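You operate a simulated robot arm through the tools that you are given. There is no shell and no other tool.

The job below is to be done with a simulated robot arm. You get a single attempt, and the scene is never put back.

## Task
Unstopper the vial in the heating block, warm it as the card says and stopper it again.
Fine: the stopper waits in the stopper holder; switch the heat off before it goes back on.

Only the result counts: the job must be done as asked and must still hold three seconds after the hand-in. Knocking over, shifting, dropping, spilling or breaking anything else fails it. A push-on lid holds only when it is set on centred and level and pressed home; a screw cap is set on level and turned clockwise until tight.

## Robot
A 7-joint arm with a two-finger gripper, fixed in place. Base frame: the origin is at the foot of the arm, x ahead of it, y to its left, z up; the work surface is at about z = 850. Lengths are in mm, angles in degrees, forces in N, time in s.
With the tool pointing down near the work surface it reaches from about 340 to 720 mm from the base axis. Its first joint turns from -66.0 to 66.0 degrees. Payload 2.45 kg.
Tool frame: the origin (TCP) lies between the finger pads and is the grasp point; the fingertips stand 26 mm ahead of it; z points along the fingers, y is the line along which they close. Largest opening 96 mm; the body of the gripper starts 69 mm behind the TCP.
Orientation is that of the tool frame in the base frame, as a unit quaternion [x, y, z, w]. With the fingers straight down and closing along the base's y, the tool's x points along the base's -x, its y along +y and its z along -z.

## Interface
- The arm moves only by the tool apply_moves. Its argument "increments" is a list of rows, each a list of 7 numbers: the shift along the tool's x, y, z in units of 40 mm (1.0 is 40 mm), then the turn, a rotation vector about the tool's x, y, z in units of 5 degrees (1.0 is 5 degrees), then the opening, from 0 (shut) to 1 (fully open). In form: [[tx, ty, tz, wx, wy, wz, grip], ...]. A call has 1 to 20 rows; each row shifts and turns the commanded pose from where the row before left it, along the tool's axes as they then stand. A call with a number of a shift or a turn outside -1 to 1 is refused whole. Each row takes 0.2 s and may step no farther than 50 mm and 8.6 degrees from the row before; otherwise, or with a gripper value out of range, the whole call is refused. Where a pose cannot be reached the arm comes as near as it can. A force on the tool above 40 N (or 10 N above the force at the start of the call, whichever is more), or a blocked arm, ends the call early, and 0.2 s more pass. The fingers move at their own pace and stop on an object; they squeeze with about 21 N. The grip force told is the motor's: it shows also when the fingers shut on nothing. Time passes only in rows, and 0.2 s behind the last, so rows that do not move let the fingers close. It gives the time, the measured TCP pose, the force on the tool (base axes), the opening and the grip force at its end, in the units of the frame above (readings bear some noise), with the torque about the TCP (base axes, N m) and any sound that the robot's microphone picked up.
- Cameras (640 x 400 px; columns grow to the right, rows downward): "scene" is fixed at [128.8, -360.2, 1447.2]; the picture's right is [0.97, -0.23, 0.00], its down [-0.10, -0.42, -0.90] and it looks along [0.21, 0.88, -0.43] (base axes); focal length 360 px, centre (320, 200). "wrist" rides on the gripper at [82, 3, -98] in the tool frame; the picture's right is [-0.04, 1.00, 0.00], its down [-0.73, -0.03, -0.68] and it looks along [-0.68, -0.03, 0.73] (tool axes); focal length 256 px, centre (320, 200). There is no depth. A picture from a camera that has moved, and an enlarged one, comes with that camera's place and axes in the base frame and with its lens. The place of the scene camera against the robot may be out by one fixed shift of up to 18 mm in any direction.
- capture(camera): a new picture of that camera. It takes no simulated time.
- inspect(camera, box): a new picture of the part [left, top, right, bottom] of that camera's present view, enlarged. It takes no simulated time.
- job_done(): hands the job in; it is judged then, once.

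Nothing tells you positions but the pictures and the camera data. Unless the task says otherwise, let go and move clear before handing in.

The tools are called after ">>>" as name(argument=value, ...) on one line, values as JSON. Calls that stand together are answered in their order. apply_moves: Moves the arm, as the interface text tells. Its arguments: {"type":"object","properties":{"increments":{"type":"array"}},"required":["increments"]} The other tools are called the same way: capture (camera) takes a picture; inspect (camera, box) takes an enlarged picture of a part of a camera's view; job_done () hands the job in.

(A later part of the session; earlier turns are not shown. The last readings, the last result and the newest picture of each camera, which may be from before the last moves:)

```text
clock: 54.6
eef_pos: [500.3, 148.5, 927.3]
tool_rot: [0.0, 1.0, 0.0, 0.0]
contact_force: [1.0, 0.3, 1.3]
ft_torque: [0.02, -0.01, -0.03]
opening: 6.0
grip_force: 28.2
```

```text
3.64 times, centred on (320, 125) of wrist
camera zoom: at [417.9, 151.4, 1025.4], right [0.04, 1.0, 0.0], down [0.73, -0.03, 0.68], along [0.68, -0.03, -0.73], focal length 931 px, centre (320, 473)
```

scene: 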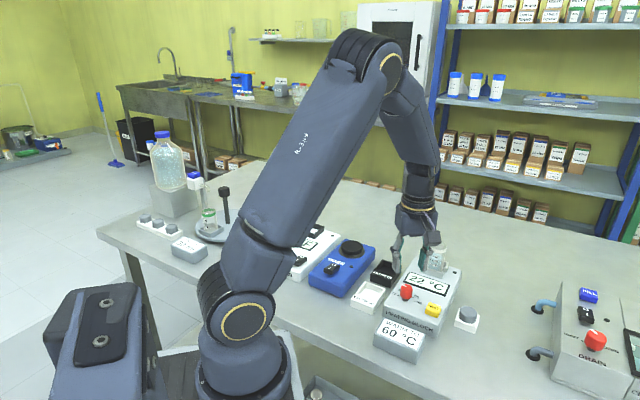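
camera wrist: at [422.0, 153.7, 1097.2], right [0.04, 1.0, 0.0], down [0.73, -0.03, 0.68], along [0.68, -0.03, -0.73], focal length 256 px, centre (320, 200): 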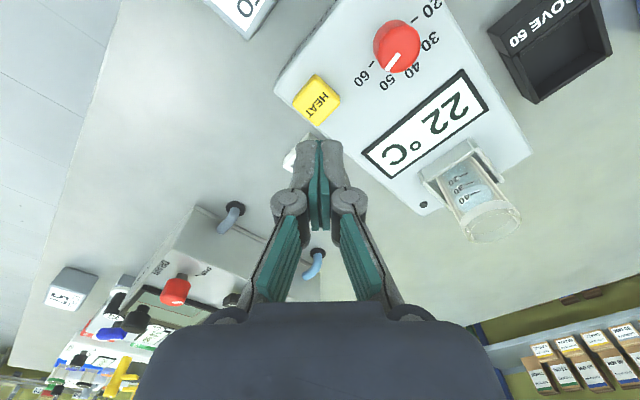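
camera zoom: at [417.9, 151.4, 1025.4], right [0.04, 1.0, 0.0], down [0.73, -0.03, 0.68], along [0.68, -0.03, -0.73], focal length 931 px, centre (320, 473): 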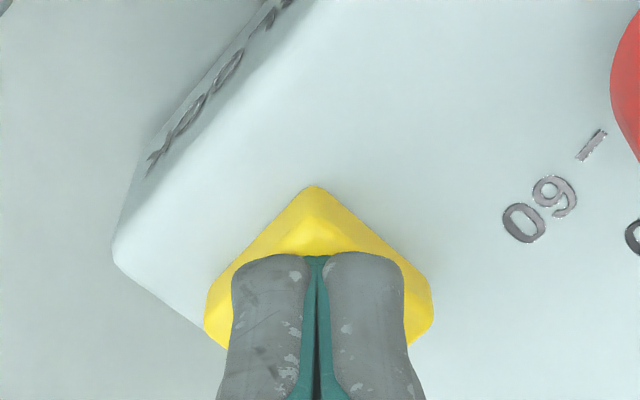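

Visually the fingers still look shut and the button is partly depressed. I press another couple of millimetres in small steps.

>>> apply_moves(increments=[[0, 0, 0.025, 0, 0, 0, 0.0], [0, 0, 0, 0, 0, 0, 0.0]])

>>> inspect(camera="scene", box=[395, 250, 475, 330])

```text
clock: 55.2
eef_pos: [500.1, 148.8, 926.3]
tool_rot: [0.0, 1.0, 0.0, 0.0]
contact_force: [0.6, -1.0, 2.3]
ft_torque: [-0.01, -0.02, -0.03]
opening: 6.0
grip_force: 28.2
```

```text
5.00 times, centred on (435, 290) of scene
camera zoom: at [128.8, -360.2, 1447.2], right [0.97, -0.23, 0.0], down [-0.1, -0.42, -0.9], along [0.21, 0.88, -0.43], focal length 1802 px, centre (-255, -250)
```

zoom: 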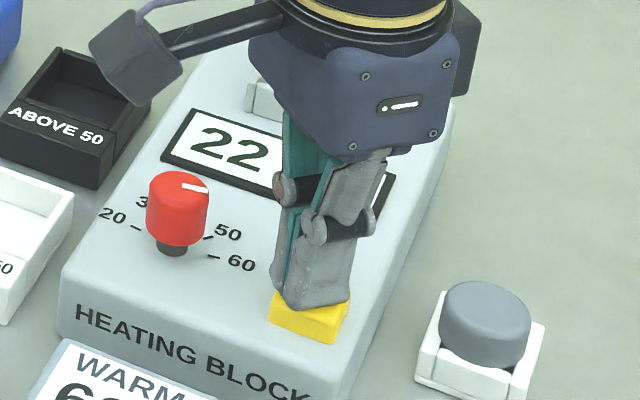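

Force rises slowly (2.3 N, spring-like). I keep pressing in 1 mm steps.

>>> apply_moves(increments=[[0, 0, 0.03, 0, 0, 0, 0.0], [0, 0, 0, 0, 0, 0, 0.0]])

```text
clock: 55.8
eef_pos: [499.0, 148.0, 925.2]
tool_rot: [0.0, 1.0, 0.0, 0.0]
contact_force: [0.5, 0.1, 2.7]
ft_torque: [0.0, 0.0, 0.0]
opening: 5.7
grip_force: 28.6
heard: click
```

A click was heard. I raise clear of the button and check the indicator and display.

>>> apply_moves(increments=[[0, 0, -0.3, 0, 0, 0, 0.0], [0, 0, -0.4, 0, 0, 0, 0.0]])

>>> inspect(camera="scene", box=[385, 230, 485, 330])

>>> capture(camera="wrist")

```text
clock: 56.4
eef_pos: [500.5, 148.8, 952.0]
tool_rot: [0.001, 1.0, 0.001, -0.001]
contact_force: [-1.4, -0.5, -0.5]
ft_torque: [-0.04, 0.0, 0.0]
opening: 0.2
grip_force: 29.0
```

```text
4.00 times, centred on (435, 280) of scene
camera zoom: at [128.8, -360.2, 1447.2], right [0.97, -0.23, 0.0], down [-0.1, -0.42, -0.9], along [0.21, 0.88, -0.43], focal length 1441 px, centre (-140, -120)
```

zoom: 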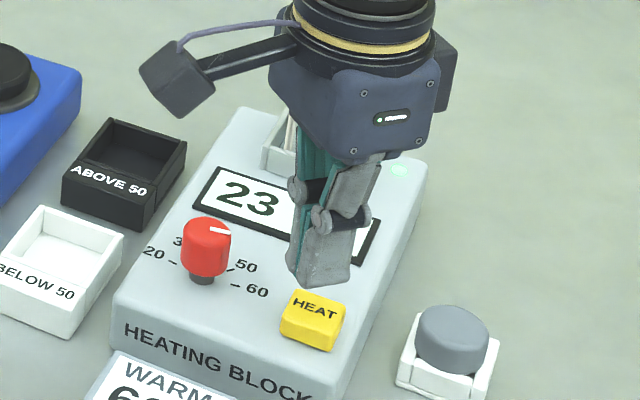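

```text
taken
camera wrist: at [417.3, 152.0, 1051.1], right [0.04, 1.0, 0.0], down [0.73, -0.03, 0.68], along [0.68, -0.03, -0.73], focal length 256 px, centre (320, 200)
```

wrist: 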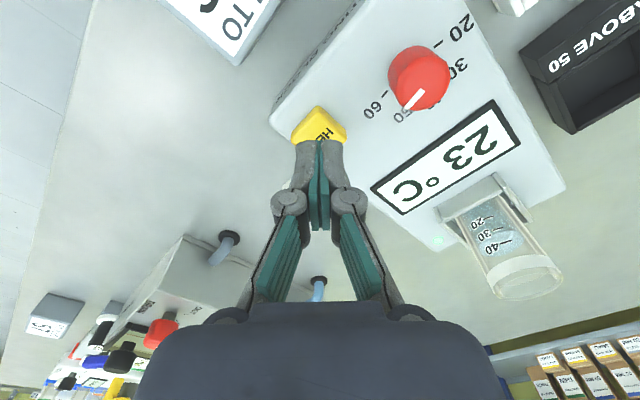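

Heat is on: LED lit and display at 23 °C. I stay ready above the button and wait, watching the display.

>>> apply_moves(increments=[[0, 0, 0, 0, 0, 0, 0.0], [0, 0, 0, 0, 0, 0, 0.0], [0, 0, 0, 0, 0, 0, 0.0], [0, 0, 0, 0, 0, 0, 0.0], [0, 0, 0, 0, 0, 0, 0.0], [0, 0, 0, 0, 0, 0, 0.0], [0, 0, 0, 0, 0, 0, 0.0], [0, 0, 0, 0, 0, 0, 0.0], [0, 0, 0, 0, 0, 0, 0.0], [0, 0, 0, 0, 0, 0, 0.0]])

>>> inspect(camera="wrist", box=[270, 60, 590, 260])

```text
clock: 58.6
eef_pos: [499.7, 149.8, 953.1]
tool_rot: [0.0, 1.0, 0.0, 0.0]
contact_force: [-0.8, 0.3, 0.0]
ft_torque: [0.01, 0.0, 0.0]
opening: 0.1
grip_force: 28.5
```

```text
2.00 times, centred on (430, 160) of wrist
camera zoom: at [417.5, 152.0, 1051.0], right [0.04, 1.0, 0.0], down [0.73, -0.03, 0.68], along [0.68, -0.03, -0.73], focal length 512 px, centre (100, 280)
```

zoom: 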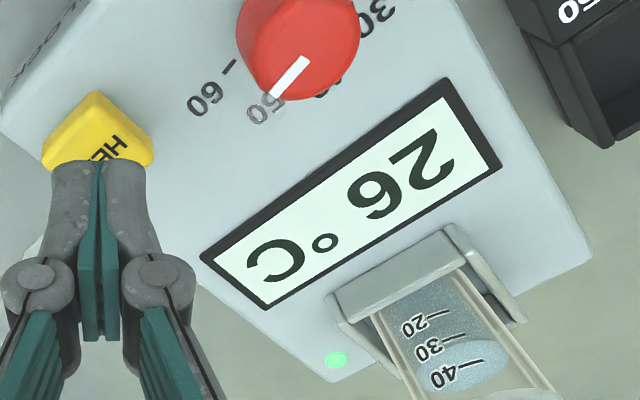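

26 °C, rising about 1.3 °C/s. I wait in longer stretches and keep reading the display.

>>> apply_moves(increments=[[0, 0, 0, 0, 0, 0, 0.0], [0, 0, 0, 0, 0, 0, 0.0], [0, 0, 0, 0, 0, 0, 0.0], [0, 0, 0, 0, 0, 0, 0.0], [0, 0, 0, 0, 0, 0, 0.0], [0, 0, 0, 0, 0, 0, 0.0], [0, 0, 0, 0, 0, 0, 0.0], [0, 0, 0, 0, 0, 0, 0.0], [0, 0, 0, 0, 0, 0, 0.0], [0, 0, 0, 0, 0, 0, 0.0], [0, 0, 0, 0, 0, 0, 0.0], [0, 0, 0, 0, 0, 0, 0.0], [0, 0, 0, 0, 0, 0, 0.0], [0, 0, 0, 0, 0, 0, 0.0], [0, 0, 0, 0, 0, 0, 0.0], [0, 0, 0, 0, 0, 0, 0.0], [0, 0, 0, 0, 0, 0, 0.0], [0, 0, 0, 0, 0, 0, 0.0], [0, 0, 0, 0, 0, 0, 0.0], [0, 0, 0, 0, 0, 0, 0.0]])

>>> inspect(camera="wrist", box=[270, 60, 590, 260])

```text
clock: 62.8
eef_pos: [500.1, 149.3, 953.5]
tool_rot: [0.0, 1.0, 0.0, 0.0]
contact_force: [-0.3, 0.2, -0.5]
ft_torque: [0.01, -0.01, -0.05]
opening: 0.0
grip_force: 28.3
```

```text
2.00 times, centred on (430, 160) of wrist
camera zoom: at [417.5, 152.0, 1051.0], right [0.04, 1.0, 0.0], down [0.73, -0.03, 0.68], along [0.68, -0.03, -0.73], focal length 512 px, centre (100, 280)
```

zoom: 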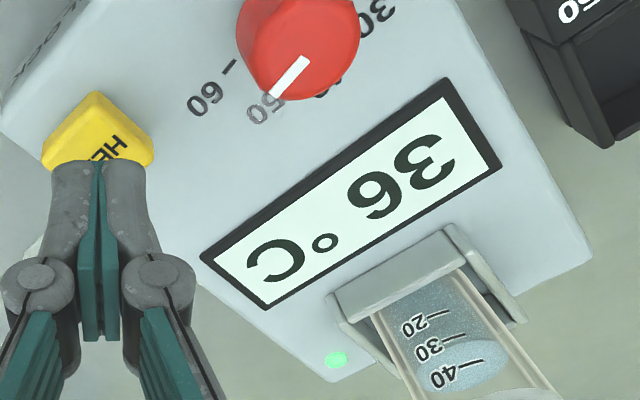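

36 °C now, about 2.4 °C/s, so 60 °C should come in about 10 s. I wait another 4 s.

>>> apply_moves(increments=[[0, 0, 0, 0, 0, 0, 0.0], [0, 0, 0, 0, 0, 0, 0.0], [0, 0, 0, 0, 0, 0, 0.0], [0, 0, 0, 0, 0, 0, 0.0], [0, 0, 0, 0, 0, 0, 0.0], [0, 0, 0, 0, 0, 0, 0.0], [0, 0, 0, 0, 0, 0, 0.0], [0, 0, 0, 0, 0, 0, 0.0], [0, 0, 0, 0, 0, 0, 0.0], [0, 0, 0, 0, 0, 0, 0.0], [0, 0, 0, 0, 0, 0, 0.0], [0, 0, 0, 0, 0, 0, 0.0], [0, 0, 0, 0, 0, 0, 0.0], [0, 0, 0, 0, 0, 0, 0.0], [0, 0, 0, 0, 0, 0, 0.0], [0, 0, 0, 0, 0, 0, 0.0], [0, 0, 0, 0, 0, 0, 0.0], [0, 0, 0, 0, 0, 0, 0.0], [0, 0, 0, 0, 0, 0, 0.0], [0, 0, 0, 0, 0, 0, 0.0]])

>>> inspect(camera="wrist", box=[270, 60, 590, 260])

```text
clock: 67.0
eef_pos: [499.5, 148.9, 953.3]
tool_rot: [-0.001, 1.0, 0.0, 0.0]
contact_force: [-1.0, -0.4, -0.6]
ft_torque: [0.05, 0.0, 0.03]
opening: 0.0
grip_force: 28.4
```

```text
2.00 times, centred on (430, 160) of wrist
camera zoom: at [417.5, 152.0, 1051.0], right [0.04, 1.0, 0.0], down [0.73, -0.03, 0.68], along [0.68, -0.03, -0.73], focal length 512 px, centre (100, 280)
```

zoom: 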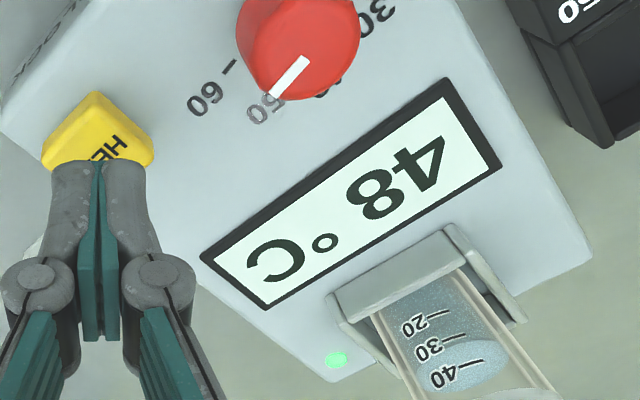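

48 °C. I use the next ~3 s to lower the fingertips to just above the button while it keeps heating.

>>> apply_moves(increments=[[0, 0, 0.24, 0, 0, 0, 0.0], [0, 0, 0.22, 0, 0, 0, 0.0], [0, 0, 0, 0, 0, 0, 0.0], [0, 0, 0, 0, 0, 0, 0.0], [0, 0, 0, 0, 0, 0, 0.0], [0, 0, 0, 0, 0, 0, 0.0], [0, 0, 0, 0, 0, 0, 0.0], [0, 0, 0, 0, 0, 0, 0.0], [0, 0, 0, 0, 0, 0, 0.0], [0, 0, 0, 0, 0, 0, 0.0], [0, 0, 0, 0, 0, 0, 0.0], [0, 0, 0, 0, 0, 0, 0.0], [0, 0, 0, 0, 0, 0, 0.0], [0, 0, 0, 0, 0, 0, 0.0]])

>>> inspect(camera="wrist", box=[270, 60, 590, 260])

>>> inspect(camera="scene", box=[385, 230, 485, 330])

```text
clock: 70.0
eef_pos: [500.1, 149.2, 935.0]
tool_rot: [0.0, 1.0, 0.0, 0.0]
contact_force: [0.4, 0.0, -0.6]
ft_torque: [0.0, 0.0, -0.03]
opening: 0.0
grip_force: 28.4
```

```text
2.00 times, centred on (430, 160) of wrist
camera zoom: at [417.4, 151.2, 1032.8], right [0.04, 1.0, 0.0], down [0.73, -0.03, 0.68], along [0.68, -0.03, -0.73], focal length 512 px, centre (100, 280)
```

zoom: 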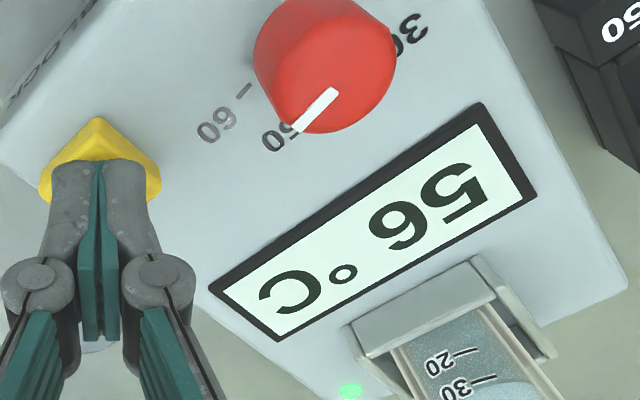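

```text
4.00 times, centred on (435, 280) of scene
camera zoom: at [128.8, -360.2, 1447.2], right [0.97, -0.23, 0.0], down [-0.1, -0.42, -0.9], along [0.21, 0.88, -0.43], focal length 1441 px, centre (-140, -120)
```

zoom: 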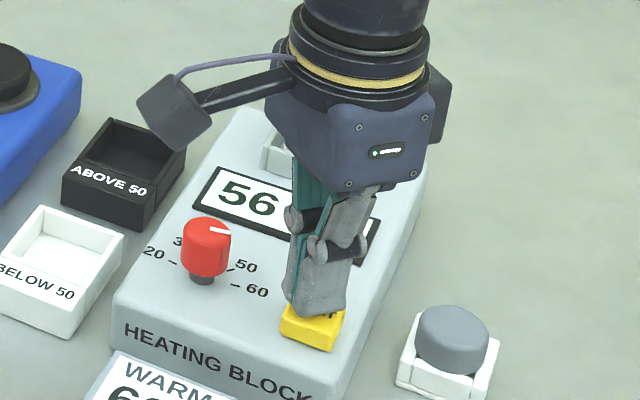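

56 °C. About 1.2 s more, then I check again.

>>> apply_moves(increments=[[0, 0, 0, 0, 0, 0, 0.0], [0, 0, 0, 0, 0, 0, 0.0], [0, 0, 0, 0, 0, 0, 0.0], [0, 0, 0, 0, 0, 0, 0.0], [0, 0, 0, 0, 0, 0, 0.0]])

>>> inspect(camera="wrist", box=[270, 60, 590, 260])

```text
clock: 71.2
eef_pos: [499.8, 148.7, 934.6]
tool_rot: [0.0, 1.0, 0.0, 0.001]
contact_force: [-0.6, -0.3, 0.1]
ft_torque: [-0.01, 0.0, 0.04]
opening: 0.0
grip_force: 28.9
```

```text
2.00 times, centred on (430, 160) of wrist
camera zoom: at [417.4, 151.2, 1032.8], right [0.04, 1.0, 0.0], down [0.73, -0.03, 0.68], along [0.68, -0.03, -0.73], focal length 512 px, centre (100, 280)
```

zoom: 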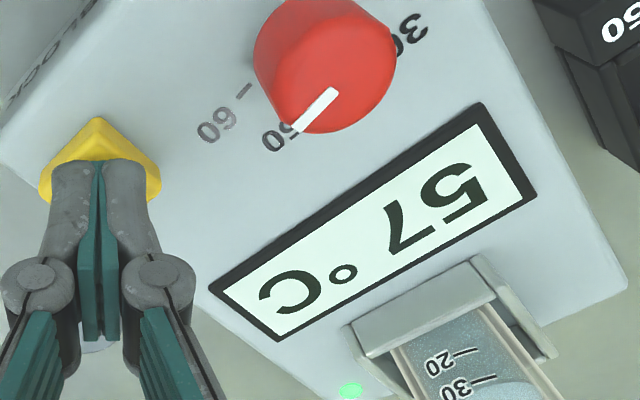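

57 °C and slowing, so it is approaching the set point smoothly. I wait a couple more seconds.

>>> apply_moves(increments=[[0, 0, 0, 0, 0, 0, 0.0], [0, 0, 0, 0, 0, 0, 0.0], [0, 0, 0, 0, 0, 0, 0.0], [0, 0, 0, 0, 0, 0, 0.0], [0, 0, 0, 0, 0, 0, 0.0], [0, 0, 0, 0, 0, 0, 0.0], [0, 0, 0, 0, 0, 0, 0.0], [0, 0, 0, 0, 0, 0, 0.0], [0, 0, 0, 0, 0, 0, 0.0], [0, 0, 0, 0, 0, 0, 0.0]])

>>> inspect(camera="wrist", box=[270, 60, 590, 260])

```text
clock: 73.4
eef_pos: [501.2, 148.3, 933.6]
tool_rot: [0.0, 1.0, 0.0, 0.0]
contact_force: [0.1, -0.2, 0.8]
ft_torque: [0.0, 0.04, -0.02]
opening: 0.2
grip_force: 28.5
```

```text
2.00 times, centred on (430, 160) of wrist
camera zoom: at [417.4, 151.2, 1032.8], right [0.04, 1.0, 0.0], down [0.73, -0.03, 0.68], along [0.68, -0.03, -0.73], focal length 512 px, centre (100, 280)
```

zoom: 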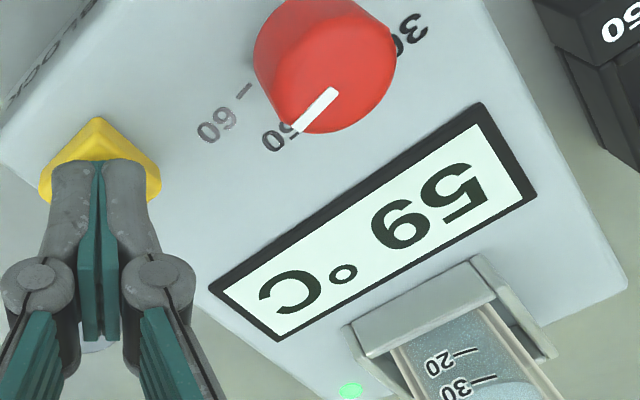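

59 °C. A few more seconds to reach 60.

>>> apply_moves(increments=[[0, 0, 0, 0, 0, 0, 0.0], [0, 0, 0, 0, 0, 0, 0.0], [0, 0, 0, 0, 0, 0, 0.0], [0, 0, 0, 0, 0, 0, 0.0], [0, 0, 0, 0, 0, 0, 0.0], [0, 0, 0, 0, 0, 0, 0.0], [0, 0, 0, 0, 0, 0, 0.0], [0, 0, 0, 0, 0, 0, 0.0], [0, 0, 0, 0, 0, 0, 0.0], [0, 0, 0, 0, 0, 0, 0.0]])

>>> inspect(camera="wrist", box=[270, 60, 590, 260])

```text
clock: 75.6
eef_pos: [500.1, 148.7, 935.1]
tool_rot: [0.0, 1.0, 0.0, 0.001]
contact_force: [0.6, 0.0, 0.4]
ft_torque: [0.03, 0.0, -0.04]
opening: 0.1
grip_force: 28.8
```

```text
2.00 times, centred on (430, 160) of wrist
camera zoom: at [417.4, 151.2, 1032.8], right [0.04, 1.0, 0.0], down [0.73, -0.03, 0.68], along [0.68, -0.03, -0.73], focal length 512 px, centre (100, 280)
```

zoom: 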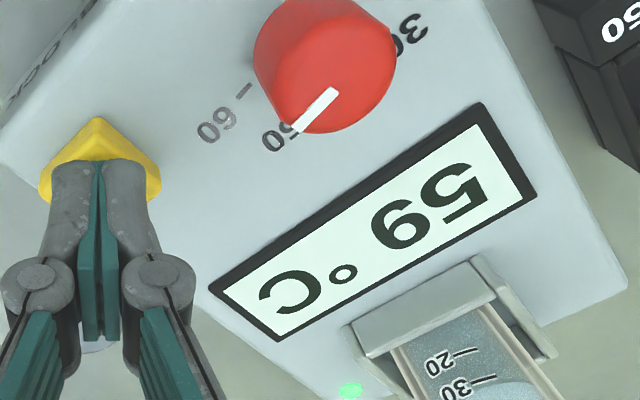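

Still 59, creeping up. I wait another 4 s.

>>> apply_moves(increments=[[0, 0, 0, 0, 0, 0, 0.0], [0, 0, 0, 0, 0, 0, 0.0], [0, 0, 0, 0, 0, 0, 0.0], [0, 0, 0, 0, 0, 0, 0.0], [0, 0, 0, 0, 0, 0, 0.0], [0, 0, 0, 0, 0, 0, 0.0], [0, 0, 0, 0, 0, 0, 0.0], [0, 0, 0, 0, 0, 0, 0.0], [0, 0, 0, 0, 0, 0, 0.0], [0, 0, 0, 0, 0, 0, 0.0], [0, 0, 0, 0, 0, 0, 0.0], [0, 0, 0, 0, 0, 0, 0.0], [0, 0, 0, 0, 0, 0, 0.0], [0, 0, 0, 0, 0, 0, 0.0], [0, 0, 0, 0, 0, 0, 0.0], [0, 0, 0, 0, 0, 0, 0.0], [0, 0, 0, 0, 0, 0, 0.0], [0, 0, 0, 0, 0, 0, 0.0], [0, 0, 0, 0, 0, 0, 0.0], [0, 0, 0, 0, 0, 0, 0.0]])

>>> inspect(camera="wrist", box=[270, 60, 590, 260])

```text
clock: 79.8
eef_pos: [499.5, 148.7, 933.8]
tool_rot: [0.0, 1.0, -0.001, -0.001]
contact_force: [-0.2, 0.1, 0.1]
ft_torque: [0.0, -0.02, 0.01]
opening: 0.1
grip_force: 28.3
```

```text
2.00 times, centred on (430, 160) of wrist
camera zoom: at [417.4, 151.2, 1032.8], right [0.04, 1.0, 0.0], down [0.73, -0.03, 0.68], along [0.68, -0.03, -0.73], focal length 512 px, centre (100, 280)
```

zoom: 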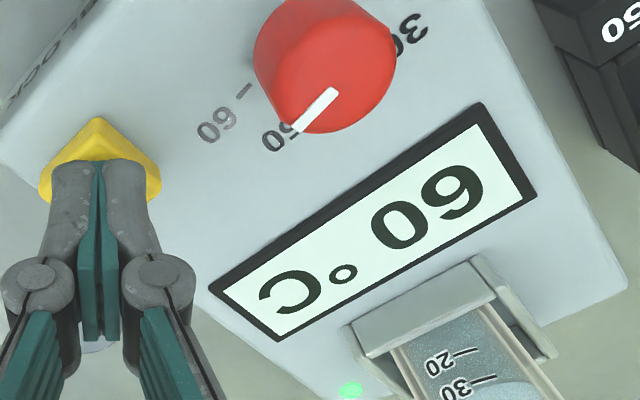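

The display shows 60 °C. I hold a few more seconds so the vial is fully at temperature.

>>> apply_moves(increments=[[0, 0, 0, 0, 0, 0, 0.0], [0, 0, 0, 0, 0, 0, 0.0], [0, 0, 0, 0, 0, 0, 0.0], [0, 0, 0, 0, 0, 0, 0.0], [0, 0, 0, 0, 0, 0, 0.0], [0, 0, 0, 0, 0, 0, 0.0], [0, 0, 0, 0, 0, 0, 0.0], [0, 0, 0, 0, 0, 0, 0.0], [0, 0, 0, 0, 0, 0, 0.0], [0, 0, 0, 0, 0, 0, 0.0], [0, 0, 0, 0, 0, 0, 0.0], [0, 0, 0, 0, 0, 0, 0.0], [0, 0, 0, 0, 0, 0, 0.0], [0, 0, 0, 0, 0, 0, 0.0], [0, 0, 0, 0, 0, 0, 0.0], [0, 0, 0, 0, 0, 0, 0.0], [0, 0, 0, 0, 0, 0, 0.0], [0, 0, 0, 0, 0, 0, 0.0], [0, 0, 0, 0, 0, 0, 0.0], [0, 0, 0, 0, 0, 0, 0.0]])

>>> inspect(camera="wrist", box=[270, 60, 590, 260])

```text
clock: 84.0
eef_pos: [498.9, 148.1, 935.1]
tool_rot: [0.0, 1.0, 0.0, 0.001]
contact_force: [-0.5, -0.1, 0.4]
ft_torque: [-0.04, -0.01, 0.03]
opening: 0.0
grip_force: 28.3
```

```text
2.00 times, centred on (430, 160) of wrist
camera zoom: at [417.4, 151.2, 1032.8], right [0.04, 1.0, 0.0], down [0.73, -0.03, 0.68], along [0.68, -0.03, -0.73], focal length 512 px, centre (100, 280)
```

zoom: 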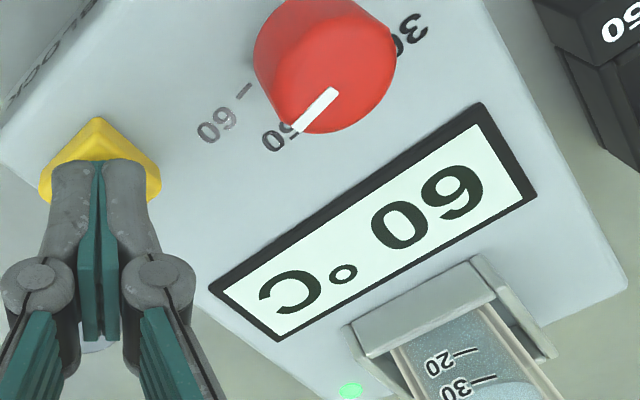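

Stable at 60 °C. Now I press HEAT again to switch it off.

>>> apply_moves(increments=[[0, 0, 0.08, 0, 0, 0, 0.0], [0, 0, 0.08, 0, 0, 0, 0.0], [0, 0, 0.03, 0, 0, 0, 0.0], [0, 0, 0.03, 0, 0, 0, 0.0], [0, 0, 0, 0, 0, 0, 0.0]])

```text
clock: 85.2
eef_pos: [501.3, 149.3, 925.9]
tool_rot: [0.001, 1.0, -0.001, 0.0]
contact_force: [0.4, -0.6, 1.6]
ft_torque: [-0.02, 0.04, 0.01]
opening: 5.8
grip_force: 28.3
heard: click
```

A click was heard. I raise clear and verify that the indicator is off.

>>> apply_moves(increments=[[0, 0, -0.4, 0, 0, 0, 0.0], [0, 0, -0.6, 0, 0, 0, 0.0], [0, 0, -0.6, 0, 0, 0, 0.0]])

>>> inspect(camera="wrist", box=[270, 40, 590, 240])

>>> inspect(camera="scene", box=[385, 230, 485, 330])

```text
clock: 86.0
eef_pos: [499.2, 150.8, 991.0]
tool_rot: [-0.001, 1.0, 0.0, 0.0]
contact_force: [-0.5, -0.9, -0.2]
ft_torque: [-0.01, 0.03, 0.0]
opening: 0.0
grip_force: 28.9
```

```text
2.00 times, centred on (430, 140) of wrist
camera zoom: at [417.0, 152.9, 1089.3], right [0.04, 1.0, 0.0], down [0.73, -0.03, 0.68], along [0.68, -0.03, -0.73], focal length 512 px, centre (100, 320)
```

zoom: 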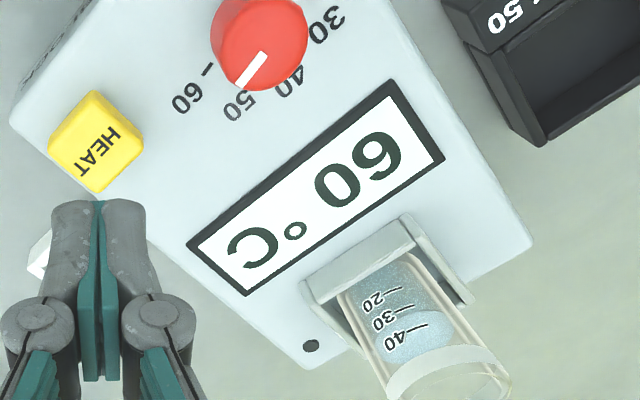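

```text
4.00 times, centred on (435, 280) of scene
camera zoom: at [128.8, -360.2, 1447.2], right [0.97, -0.23, 0.0], down [-0.1, -0.42, -0.9], along [0.21, 0.88, -0.43], focal length 1441 px, centre (-140, -120)
```

zoom: 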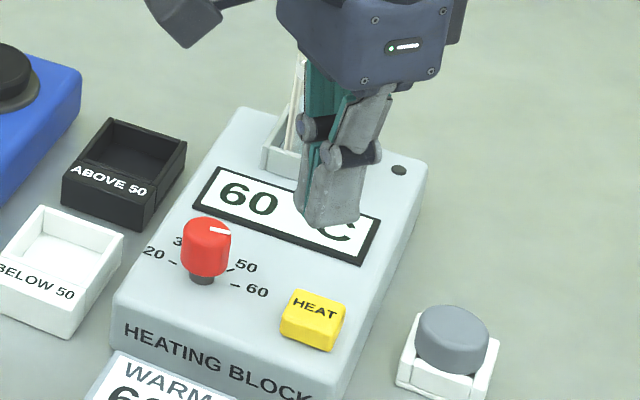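

The indicator is off and the display reads 60 °C. Now I move above the stopper in the holder with the fingers opened to 45 mm.

>>> apply_moves(increments=[[-0.68, -0.11, 0, 0, 0, 0, 0.47], [-0.68, -0.11, 0, 0, 0, 0, 0.47], [-0.68, -0.11, 0, 0, 0, 0, 0.47], [0, 0, 0, 0, 0, 0, 0.47], [0, 0, 0, 0, 0, 0, 0.47], [0, 0, 0, 0, 0, 0, 0.47]])

>>> inspect(camera="wrist", box=[220, 50, 420, 180])

```text
clock: 87.4
eef_pos: [581.9, 135.4, 992.0]
tool_rot: [0.0, 1.0, 0.0, 0.0]
contact_force: [-0.1, -0.3, -0.2]
ft_torque: [-0.02, 0.01, 0.02]
opening: 45.1
grip_force: 0.1
```

```text
3.08 times, centred on (320, 115) of wrist
camera zoom: at [499.4, 139.1, 1089.6], right [0.04, 1.0, 0.0], down [0.73, -0.03, 0.68], along [0.68, -0.03, -0.73], focal length 788 px, centre (320, 462)
```

zoom: 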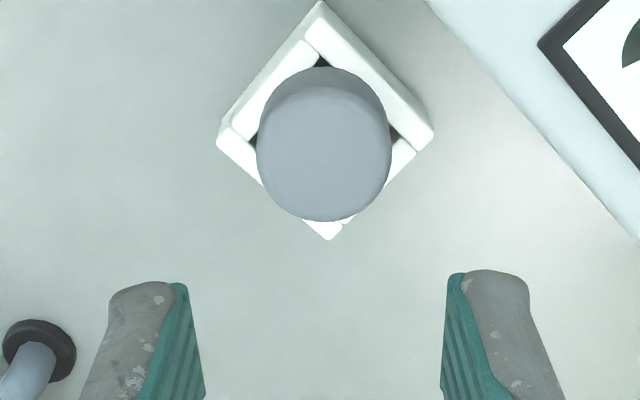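

The cap is within ~0.7 mm of the tool axis. I trim and descend most of the way, then check again.

>>> apply_moves(increments=[[-0.0125, 0.015, 0.5, 0, 0, 0, 0.47], [0, 0, 0.8, 0, 0, 0, 0.47], [0, 0, 0.7, 0, 0, 0, 0.47], [0, 0, 0, 0, 0, 0, 0.47], [0, 0, 0, 0, 0, 0, 0.47], [0, 0, 0, 0, 0, 0, 0.47]])

>>> inspect(camera="wrist", box=[200, 70, 440, 220])

```text
clock: 88.8
eef_pos: [581.0, 136.4, 910.4]
tool_rot: [-0.001, 1.0, 0.0, 0.0]
contact_force: [0.5, -0.6, 0.6]
ft_torque: [-0.01, 0.0, -0.02]
opening: 44.9
grip_force: 0.1
```

```text
2.67 times, centred on (320, 145) of wrist
camera zoom: at [498.7, 139.4, 1008.5], right [0.04, 1.0, 0.0], down [0.73, -0.03, 0.68], along [0.68, -0.03, -0.73], focal length 683 px, centre (320, 347)
```

zoom: 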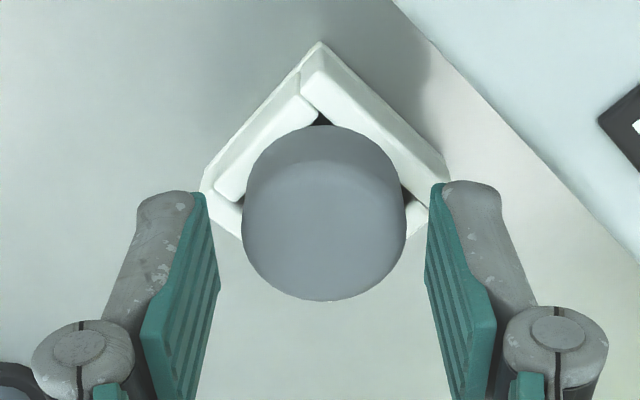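

Nearly centred; I trim y by 0.6 mm and descend to the grasp height.

>>> apply_moves(increments=[[0, 0.015, 0.15, 0, 0, 0, 0.47], [0, 0, 0.13, 0, 0, 0, 0.47], [0, 0, 0, 0, 0, 0, 0.47], [0, 0, 0, 0, 0, 0, 0.47]])

>>> inspect(camera="wrist", box=[200, 70, 440, 220])

>>> inspect(camera="scene", box=[445, 290, 495, 330])

```text
clock: 89.8
eef_pos: [581.7, 137.0, 898.4]
tool_rot: [0.0, 1.0, 0.0, 0.0]
contact_force: [-0.6, -0.6, 0.1]
ft_torque: [0.0, 0.01, 0.02]
opening: 45.2
grip_force: 0.1
```

```text
2.67 times, centred on (320, 145) of wrist
camera zoom: at [499.2, 139.3, 996.7], right [0.04, 1.0, 0.0], down [0.73, -0.03, 0.68], along [0.68, -0.03, -0.73], focal length 683 px, centre (320, 347)
```

zoom: 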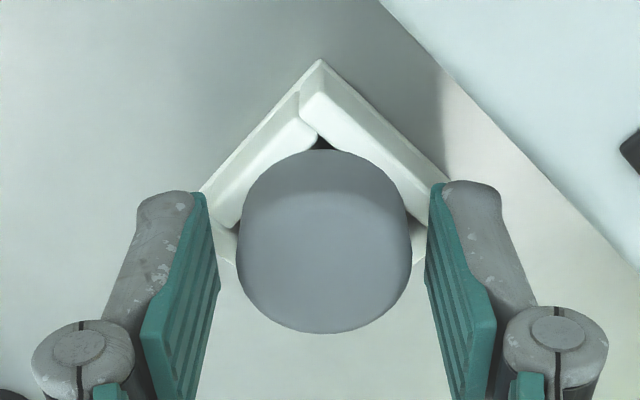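

```text
10.00 times, centred on (470, 310) of scene
camera zoom: at [128.8, -360.2, 1447.2], right [0.97, -0.23, 0.0], down [-0.1, -0.42, -0.9], along [0.21, 0.88, -0.43], focal length 3603 px, centre (-1180, -900)
```

zoom: 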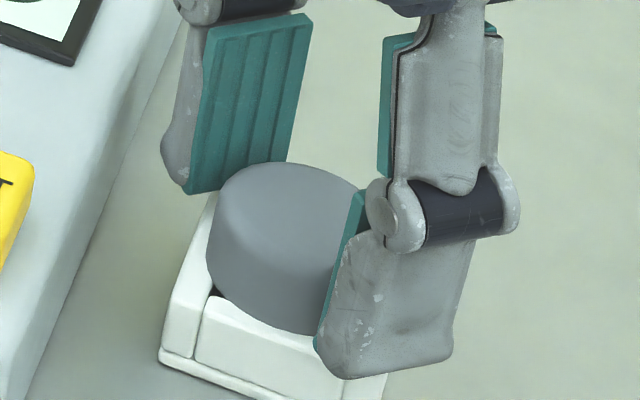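

Good height. One small y trim of about 0.9 mm, then close on the cap.

>>> apply_moves(increments=[[0, 0.025, 0, 0, 0, 0, 0.47], [0, 0, 0, 0, 0, 0, 0.47], [0, 0, 0, 0, 0, 0, 0.47]])

>>> inspect(camera="wrist", box=[200, 70, 440, 220])

```text
clock: 90.6
eef_pos: [581.4, 136.3, 899.0]
tool_rot: [0.0, 1.0, 0.0, -0.001]
contact_force: [0.1, -0.5, 0.6]
ft_torque: [0.0, -0.01, -0.03]
opening: 45.1
grip_force: 0.0
```

```text
2.67 times, centred on (320, 145) of wrist
camera zoom: at [499.1, 140.3, 996.8], right [0.04, 1.0, 0.0], down [0.73, -0.03, 0.68], along [0.68, -0.03, -0.73], focal length 683 px, centre (320, 347)
```

zoom: 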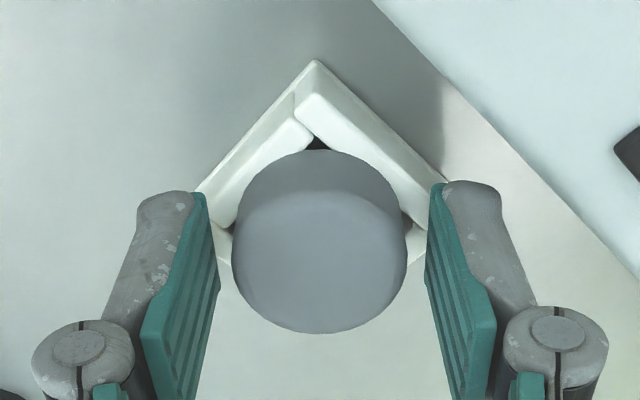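

Centred now. Closing on the cap.

>>> apply_moves(increments=[[0, 0, 0, 0, 0, 0, 0.35], [0, 0, 0, 0, 0, 0, 0.2], [0, 0, 0, 0, 0, 0, 0.2], [0, 0, 0, 0, 0, 0, 0.2]])

>>> inspect(camera="wrist", box=[200, 70, 440, 220])

>>> inspect(camera="scene", box=[445, 290, 495, 330])

```text
clock: 91.6
eef_pos: [580.4, 137.7, 898.6]
tool_rot: [0.001, 1.0, 0.0, -0.001]
contact_force: [-0.6, -1.0, 1.8]
ft_torque: [0.01, 0.0, 0.02]
opening: 33.0
grip_force: 21.2
```

```text
2.67 times, centred on (320, 145) of wrist
camera zoom: at [499.1, 140.3, 996.9], right [0.04, 1.0, 0.0], down [0.73, -0.03, 0.68], along [0.68, -0.03, -0.73], focal length 683 px, centre (320, 347)
```

zoom: 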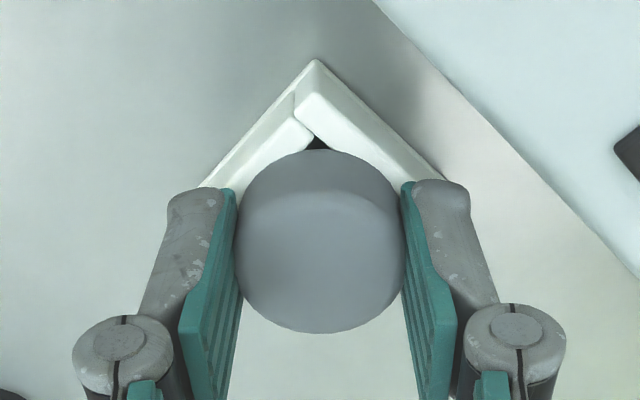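

```text
10.00 times, centred on (470, 310) of scene
camera zoom: at [128.8, -360.2, 1447.2], right [0.97, -0.23, 0.0], down [-0.1, -0.42, -0.9], along [0.21, 0.88, -0.43], focal length 3603 px, centre (-1180, -900)
```

zoom: 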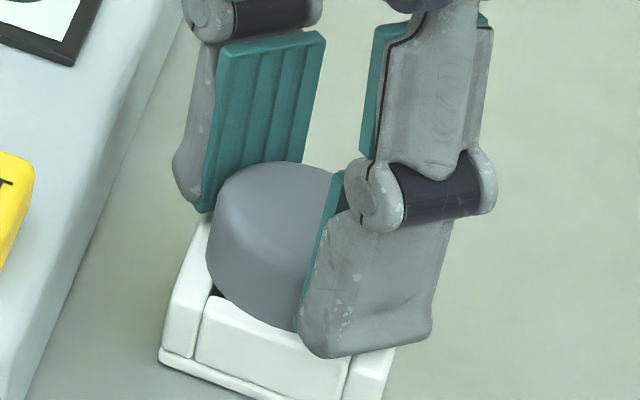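

Grip is good, and the cap sits in the hand the same as before (about 1.2 mm lower). I lift it from the holder.

>>> apply_moves(increments=[[0, 0, -0.1, 0, 0, 0, 0.2], [0, 0, -0.2, 0, 0, 0, 0.2], [0, 0, -0.5, 0, 0, 0, 0.2], [0, 0, -0.9, 0, 0, 0, 0.2], [0, 0, -0.9, 0, 0, 0, 0.2], [0, 0, -0.9, 0, 0, 0, 0.2], [0, 0, -0.8, 0, 0, 0, 0.2], [0, 0, 0, 0, 0, 0, 0.2], [0, 0, 0, 0, 0, 0, 0.2]])

>>> inspect(camera="scene", box=[400, 180, 500, 330])

>>> capture(camera="wrist")

```text
clock: 93.6
eef_pos: [584.3, 138.5, 1072.5]
tool_rot: [0.0, 1.0, 0.001, 0.0]
contact_force: [-0.4, -0.2, -0.2]
ft_torque: [-0.01, 0.02, 0.01]
opening: 33.4
grip_force: 20.9
```

```text
2.67 times, centred on (450, 255) of scene
camera zoom: at [128.8, -360.2, 1447.2], right [0.97, -0.23, 0.0], down [-0.1, -0.42, -0.9], along [0.21, 0.88, -0.43], focal length 961 px, centre (-27, 53)
```

zoom: 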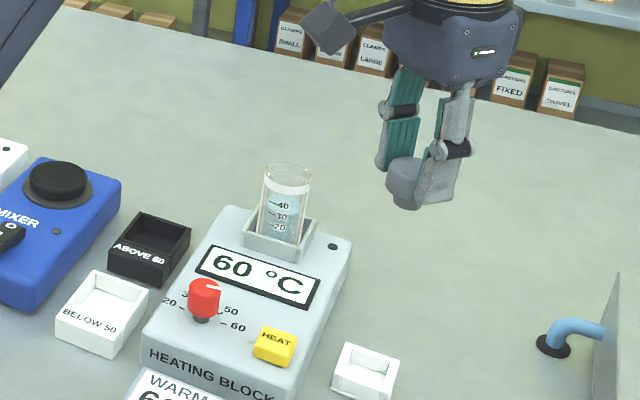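

```text
taken
camera wrist: at [502.3, 140.3, 1170.0], right [0.04, 1.0, 0.0], down [0.73, -0.03, 0.68], along [0.68, -0.03, -0.73], focal length 256 px, centre (320, 200)
```

wrist: 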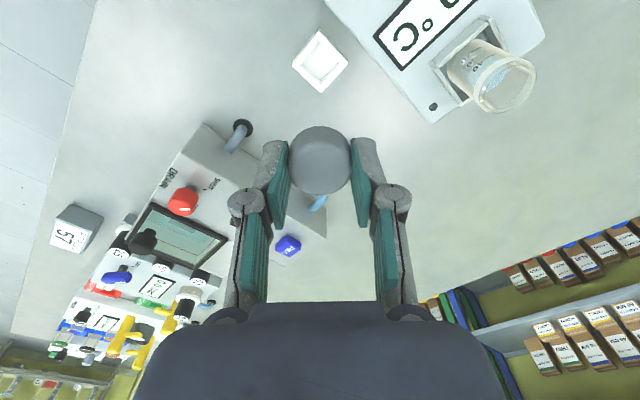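

Stopper is in hand, holder undisturbed. I move back above the vial.

>>> apply_moves(increments=[[0.0275, 0.916, 0, 0, 0, 0, 0.2], [0.0275, 0.916, 0, 0, 0, 0, 0.2], [0.0275, 0.916, 0, 0, 0, 0, 0.2], [0.0275, 0.916, 0, 0, 0, 0, 0.2], [0, 0, 0, 0, 0, 0, 0.2], [0, 0, 0, 0, 0, 0, 0.2], [0, 0, 0, 0, 0, 0, 0.2]])

>>> inspect(camera="wrist", box=[200, 30, 440, 180])

>>> inspect(camera="scene", box=[400, 190, 480, 250])

```text
clock: 95.2
eef_pos: [579.1, 284.6, 1071.4]
tool_rot: [0.001, 1.0, 0.0, 0.001]
contact_force: [-0.3, -0.2, 0.1]
ft_torque: [0.0, 0.01, -0.02]
opening: 33.1
grip_force: 20.8
```

```text
2.67 times, centred on (320, 105) of wrist
camera zoom: at [496.3, 286.3, 1169.4], right [0.04, 1.0, 0.0], down [0.73, -0.03, 0.68], along [0.68, -0.03, -0.73], focal length 683 px, centre (320, 453)
```

zoom: 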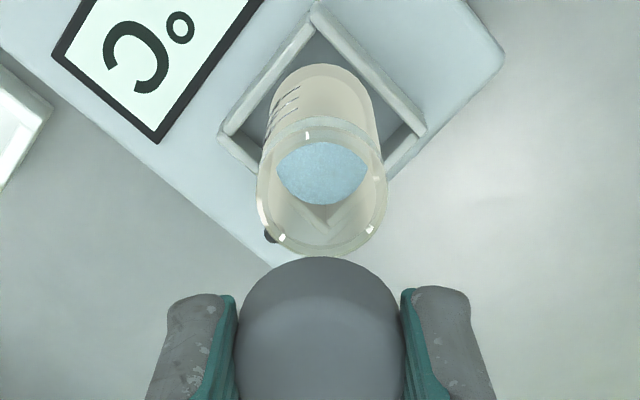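

```text
6.67 times, centred on (440, 220) of scene
camera zoom: at [128.8, -360.2, 1447.2], right [0.97, -0.23, 0.0], down [-0.1, -0.42, -0.9], along [0.21, 0.88, -0.43], focal length 2402 px, centre (-480, 67)
```

zoom: 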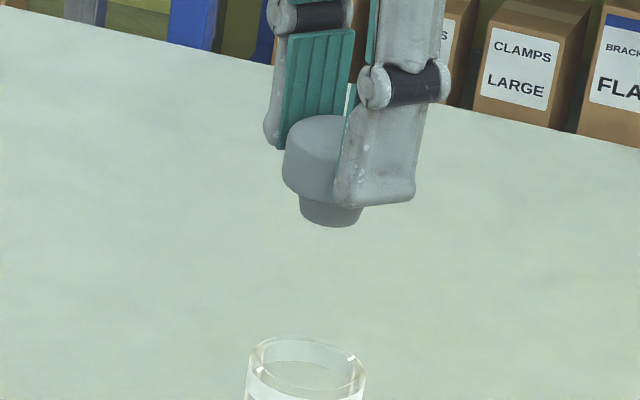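

The vial hasn't moved (rim centre ≈(580.7, 283.5)). I descend to about 10 mm above the rim, aiming for the original seat pose in x and y.

>>> apply_moves(increments=[[-0.035, 0.01, 0.5, 0, 0, 0, 0.2], [0, 0, 0.5, 0, 0, 0, 0.2], [0, 0, 0.4, 0, 0, 0, 0.2], [0, 0, 0, 0, 0, 0, 0.2], [0, 0, 0, 0, 0, 0, 0.2], [0, 0, 0, 0, 0, 0, 0.2]])

>>> inspect(camera="wrist", box=[200, 70, 440, 220])

>>> inspect(camera="scene", box=[410, 210, 470, 260])

```text
clock: 96.6
eef_pos: [580.0, 286.7, 1014.8]
tool_rot: [0.0, 1.0, 0.0, 0.0]
contact_force: [0.3, 0.4, -0.3]
ft_torque: [-0.01, 0.02, 0.01]
opening: 33.4
grip_force: 20.7
```

```text
2.67 times, centred on (320, 145) of wrist
camera zoom: at [496.5, 288.2, 1113.0], right [0.04, 1.0, 0.0], down [0.73, -0.03, 0.68], along [0.68, -0.03, -0.73], focal length 683 px, centre (320, 347)
```

zoom: 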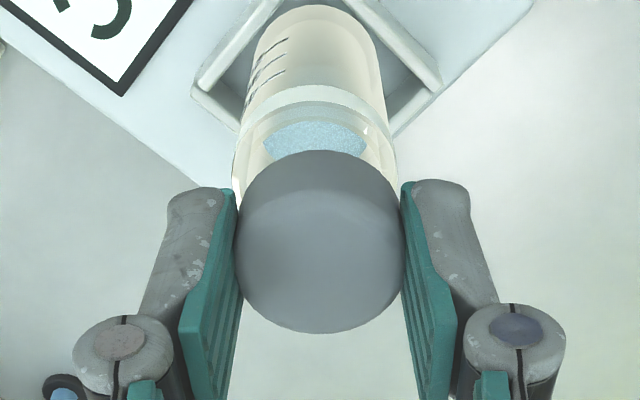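

```text
8.00 times, centred on (440, 235) of scene
camera zoom: at [128.8, -360.2, 1447.2], right [0.97, -0.23, 0.0], down [-0.1, -0.42, -0.9], along [0.21, 0.88, -0.43], focal length 2883 px, centre (-640, -80)
```

zoom: 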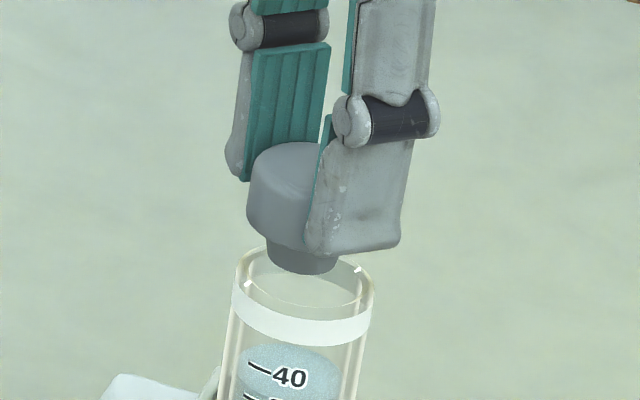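

I'm 1.4 mm short in x and 1.3 mm over in y relative to the seat pose; I correct and re-check before inserting.

>>> apply_moves(increments=[[-0.035, -0.032, 0, 0, 0, 0, 0.2], [0, 0, 0, 0, 0, 0, 0.2], [0, 0, 0, 0, 0, 0, 0.2]])

>>> inspect(camera="wrist", box=[200, 70, 440, 220])

```text
clock: 97.4
eef_pos: [581.3, 286.1, 1015.4]
tool_rot: [0.0, 1.0, 0.0, 0.0]
contact_force: [0.1, -0.4, -0.3]
ft_torque: [0.02, 0.02, -0.01]
opening: 33.2
grip_force: 20.8
```

```text
2.67 times, centred on (320, 145) of wrist
camera zoom: at [497.8, 286.9, 1113.2], right [0.04, 1.0, 0.0], down [0.73, -0.03, 0.68], along [0.68, -0.03, -0.73], focal length 683 px, centre (320, 347)
```

zoom: 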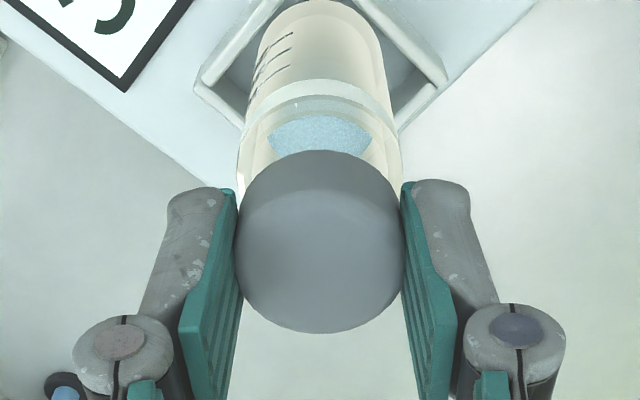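

Now at the seat x/y (497.8, 286.9). I lower 12 mm so the plug tip enters, then check drift.

>>> apply_moves(increments=[[0, 0, 0.15, 0, 0, 0, 0.2], [0, 0, 0.12, 0, 0, 0, 0.2], [0, 0, 0, 0, 0, 0, 0.2], [0, 0, 0, 0, 0, 0, 0.2]])

>>> inspect(camera="wrist", box=[200, 70, 440, 220])

>>> inspect(camera="scene", box=[410, 210, 470, 260])

```text
clock: 98.4
eef_pos: [580.6, 282.8, 1004.5]
tool_rot: [0.0, 1.0, 0.001, 0.0]
contact_force: [0.7, 0.0, 0.4]
ft_torque: [0.01, -0.02, 0.01]
opening: 33.5
grip_force: 21.3
```

```text
2.67 times, centred on (320, 145) of wrist
camera zoom: at [498.3, 285.8, 1102.5], right [0.04, 1.0, 0.0], down [0.73, -0.03, 0.68], along [0.68, -0.03, -0.73], focal length 683 px, centre (320, 347)
```

zoom: 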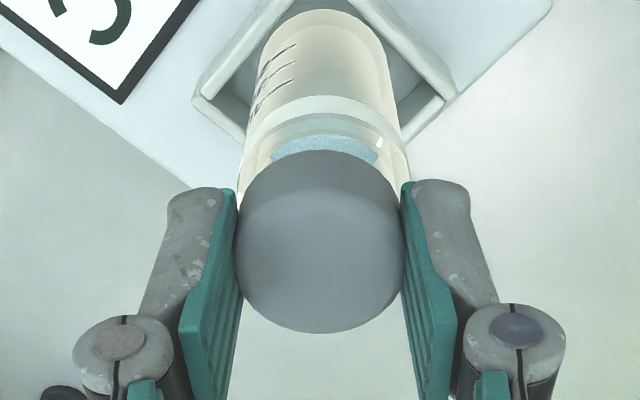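

```text
8.00 times, centred on (440, 235) of scene
camera zoom: at [128.8, -360.2, 1447.2], right [0.97, -0.23, 0.0], down [-0.1, -0.42, -0.9], along [0.21, 0.88, -0.43], focal length 2883 px, centre (-640, -80)
```

zoom: 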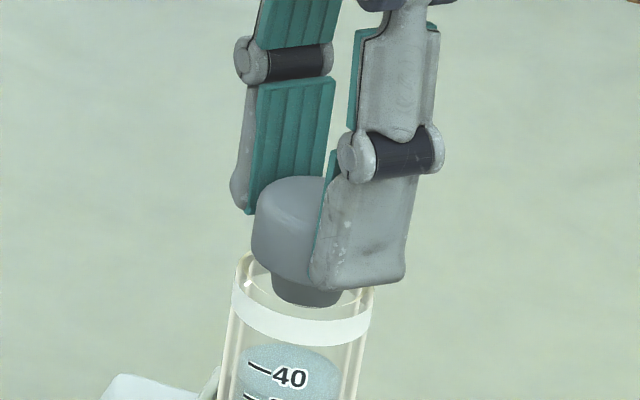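

A 1.1 mm drift in y appeared; I correct it while still free, then re-check.

>>> apply_moves(increments=[[0.01, 0.027, 0, 0, 0, 0, 0.2], [0, 0, 0, 0, 0, 0, 0.2], [0, 0, 0.1, 0, 0, 0, 0.2], [0, 0, 0, 0, 0, 0, 0.2], [0, 0, 0, 0, 0, 0, 0.2]])

>>> inspect(camera="wrist", box=[200, 70, 440, 220])

>>> inspect(camera="scene", box=[410, 210, 470, 260])

```text
clock: 99.6
eef_pos: [581.9, 284.0, 999.8]
tool_rot: [0.0, 1.0, 0.0, 0.0]
contact_force: [-0.3, 0.0, -0.1]
ft_torque: [-0.03, -0.02, 0.04]
opening: 33.2
grip_force: 21.2
```

```text
2.67 times, centred on (320, 145) of wrist
camera zoom: at [498.5, 286.8, 1098.0], right [0.04, 1.0, 0.0], down [0.73, -0.03, 0.68], along [0.68, -0.03, -0.73], focal length 683 px, centre (320, 347)
```

zoom: 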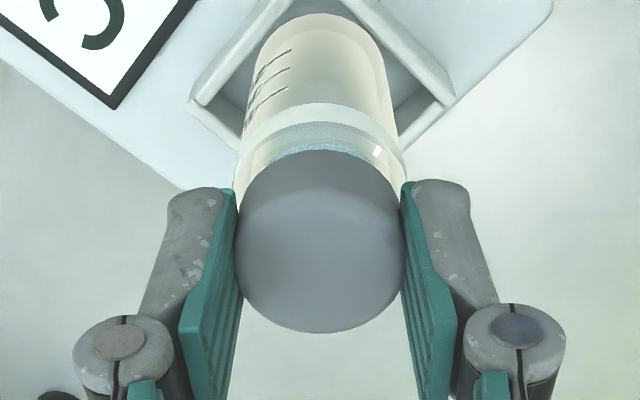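

```text
8.00 times, centred on (440, 235) of scene
camera zoom: at [128.8, -360.2, 1447.2], right [0.97, -0.23, 0.0], down [-0.1, -0.42, -0.9], along [0.21, 0.88, -0.43], focal length 2883 px, centre (-640, -80)
```

zoom: 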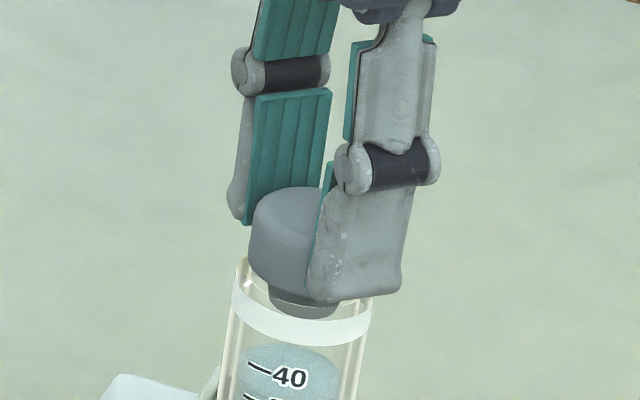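

Good: x within 0.6 mm, y within 0.1 mm, 5 mm above seat. I trim x and lower 3 mm.

>>> apply_moves(increments=[[0.017, 0, 0.04, 0, 0, 0, 0.2], [0, 0, 0.035, 0, 0, 0, 0.2], [0, 0, 0, 0, 0, 0, 0.2], [0, 0, 0, 0, 0, 0, 0.2]])

>>> inspect(camera="wrist", box=[200, 70, 440, 220])

>>> inspect(camera="scene", box=[410, 210, 470, 260])

```text
clock: 100.6
eef_pos: [581.4, 285.4, 996.9]
tool_rot: [0.0, 1.0, -0.001, 0.0]
contact_force: [0.8, -0.2, 0.1]
ft_torque: [-0.02, 0.0, 0.0]
opening: 33.5
grip_force: 20.7
```

```text
2.67 times, centred on (320, 145) of wrist
camera zoom: at [498.1, 287.0, 1095.0], right [0.04, 1.0, 0.0], down [0.73, -0.03, 0.68], along [0.68, -0.03, -0.73], focal length 683 px, centre (320, 347)
```

zoom: 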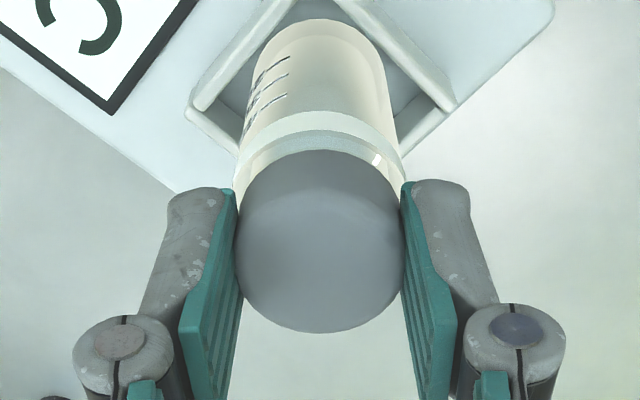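

```text
8.00 times, centred on (440, 235) of scene
camera zoom: at [128.8, -360.2, 1447.2], right [0.97, -0.23, 0.0], down [-0.1, -0.42, -0.9], along [0.21, 0.88, -0.43], focal length 2883 px, centre (-640, -80)
```

zoom: 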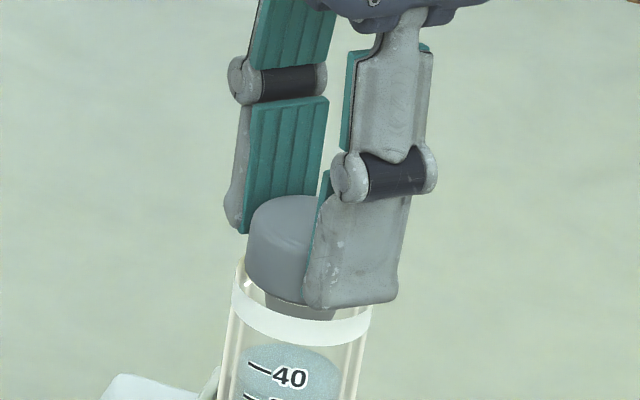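

Aligned at (498.1, 287.0). Now I press down in ~1 mm steps, watching the force.

>>> apply_moves(increments=[[0, 0, 0.025, 0, 0, 0, 0.2], [0, 0, 0.02, 0, 0, 0, 0.2], [0, 0, 0, 0, 0, 0, 0.2]])

```text
clock: 101.4
eef_pos: [580.2, 284.7, 996.2]
tool_rot: [0.001, 1.0, 0.0, 0.0]
contact_force: [1.3, 0.1, -0.2]
ft_torque: [-0.02, 0.0, -0.02]
opening: 33.0
grip_force: 21.3
```

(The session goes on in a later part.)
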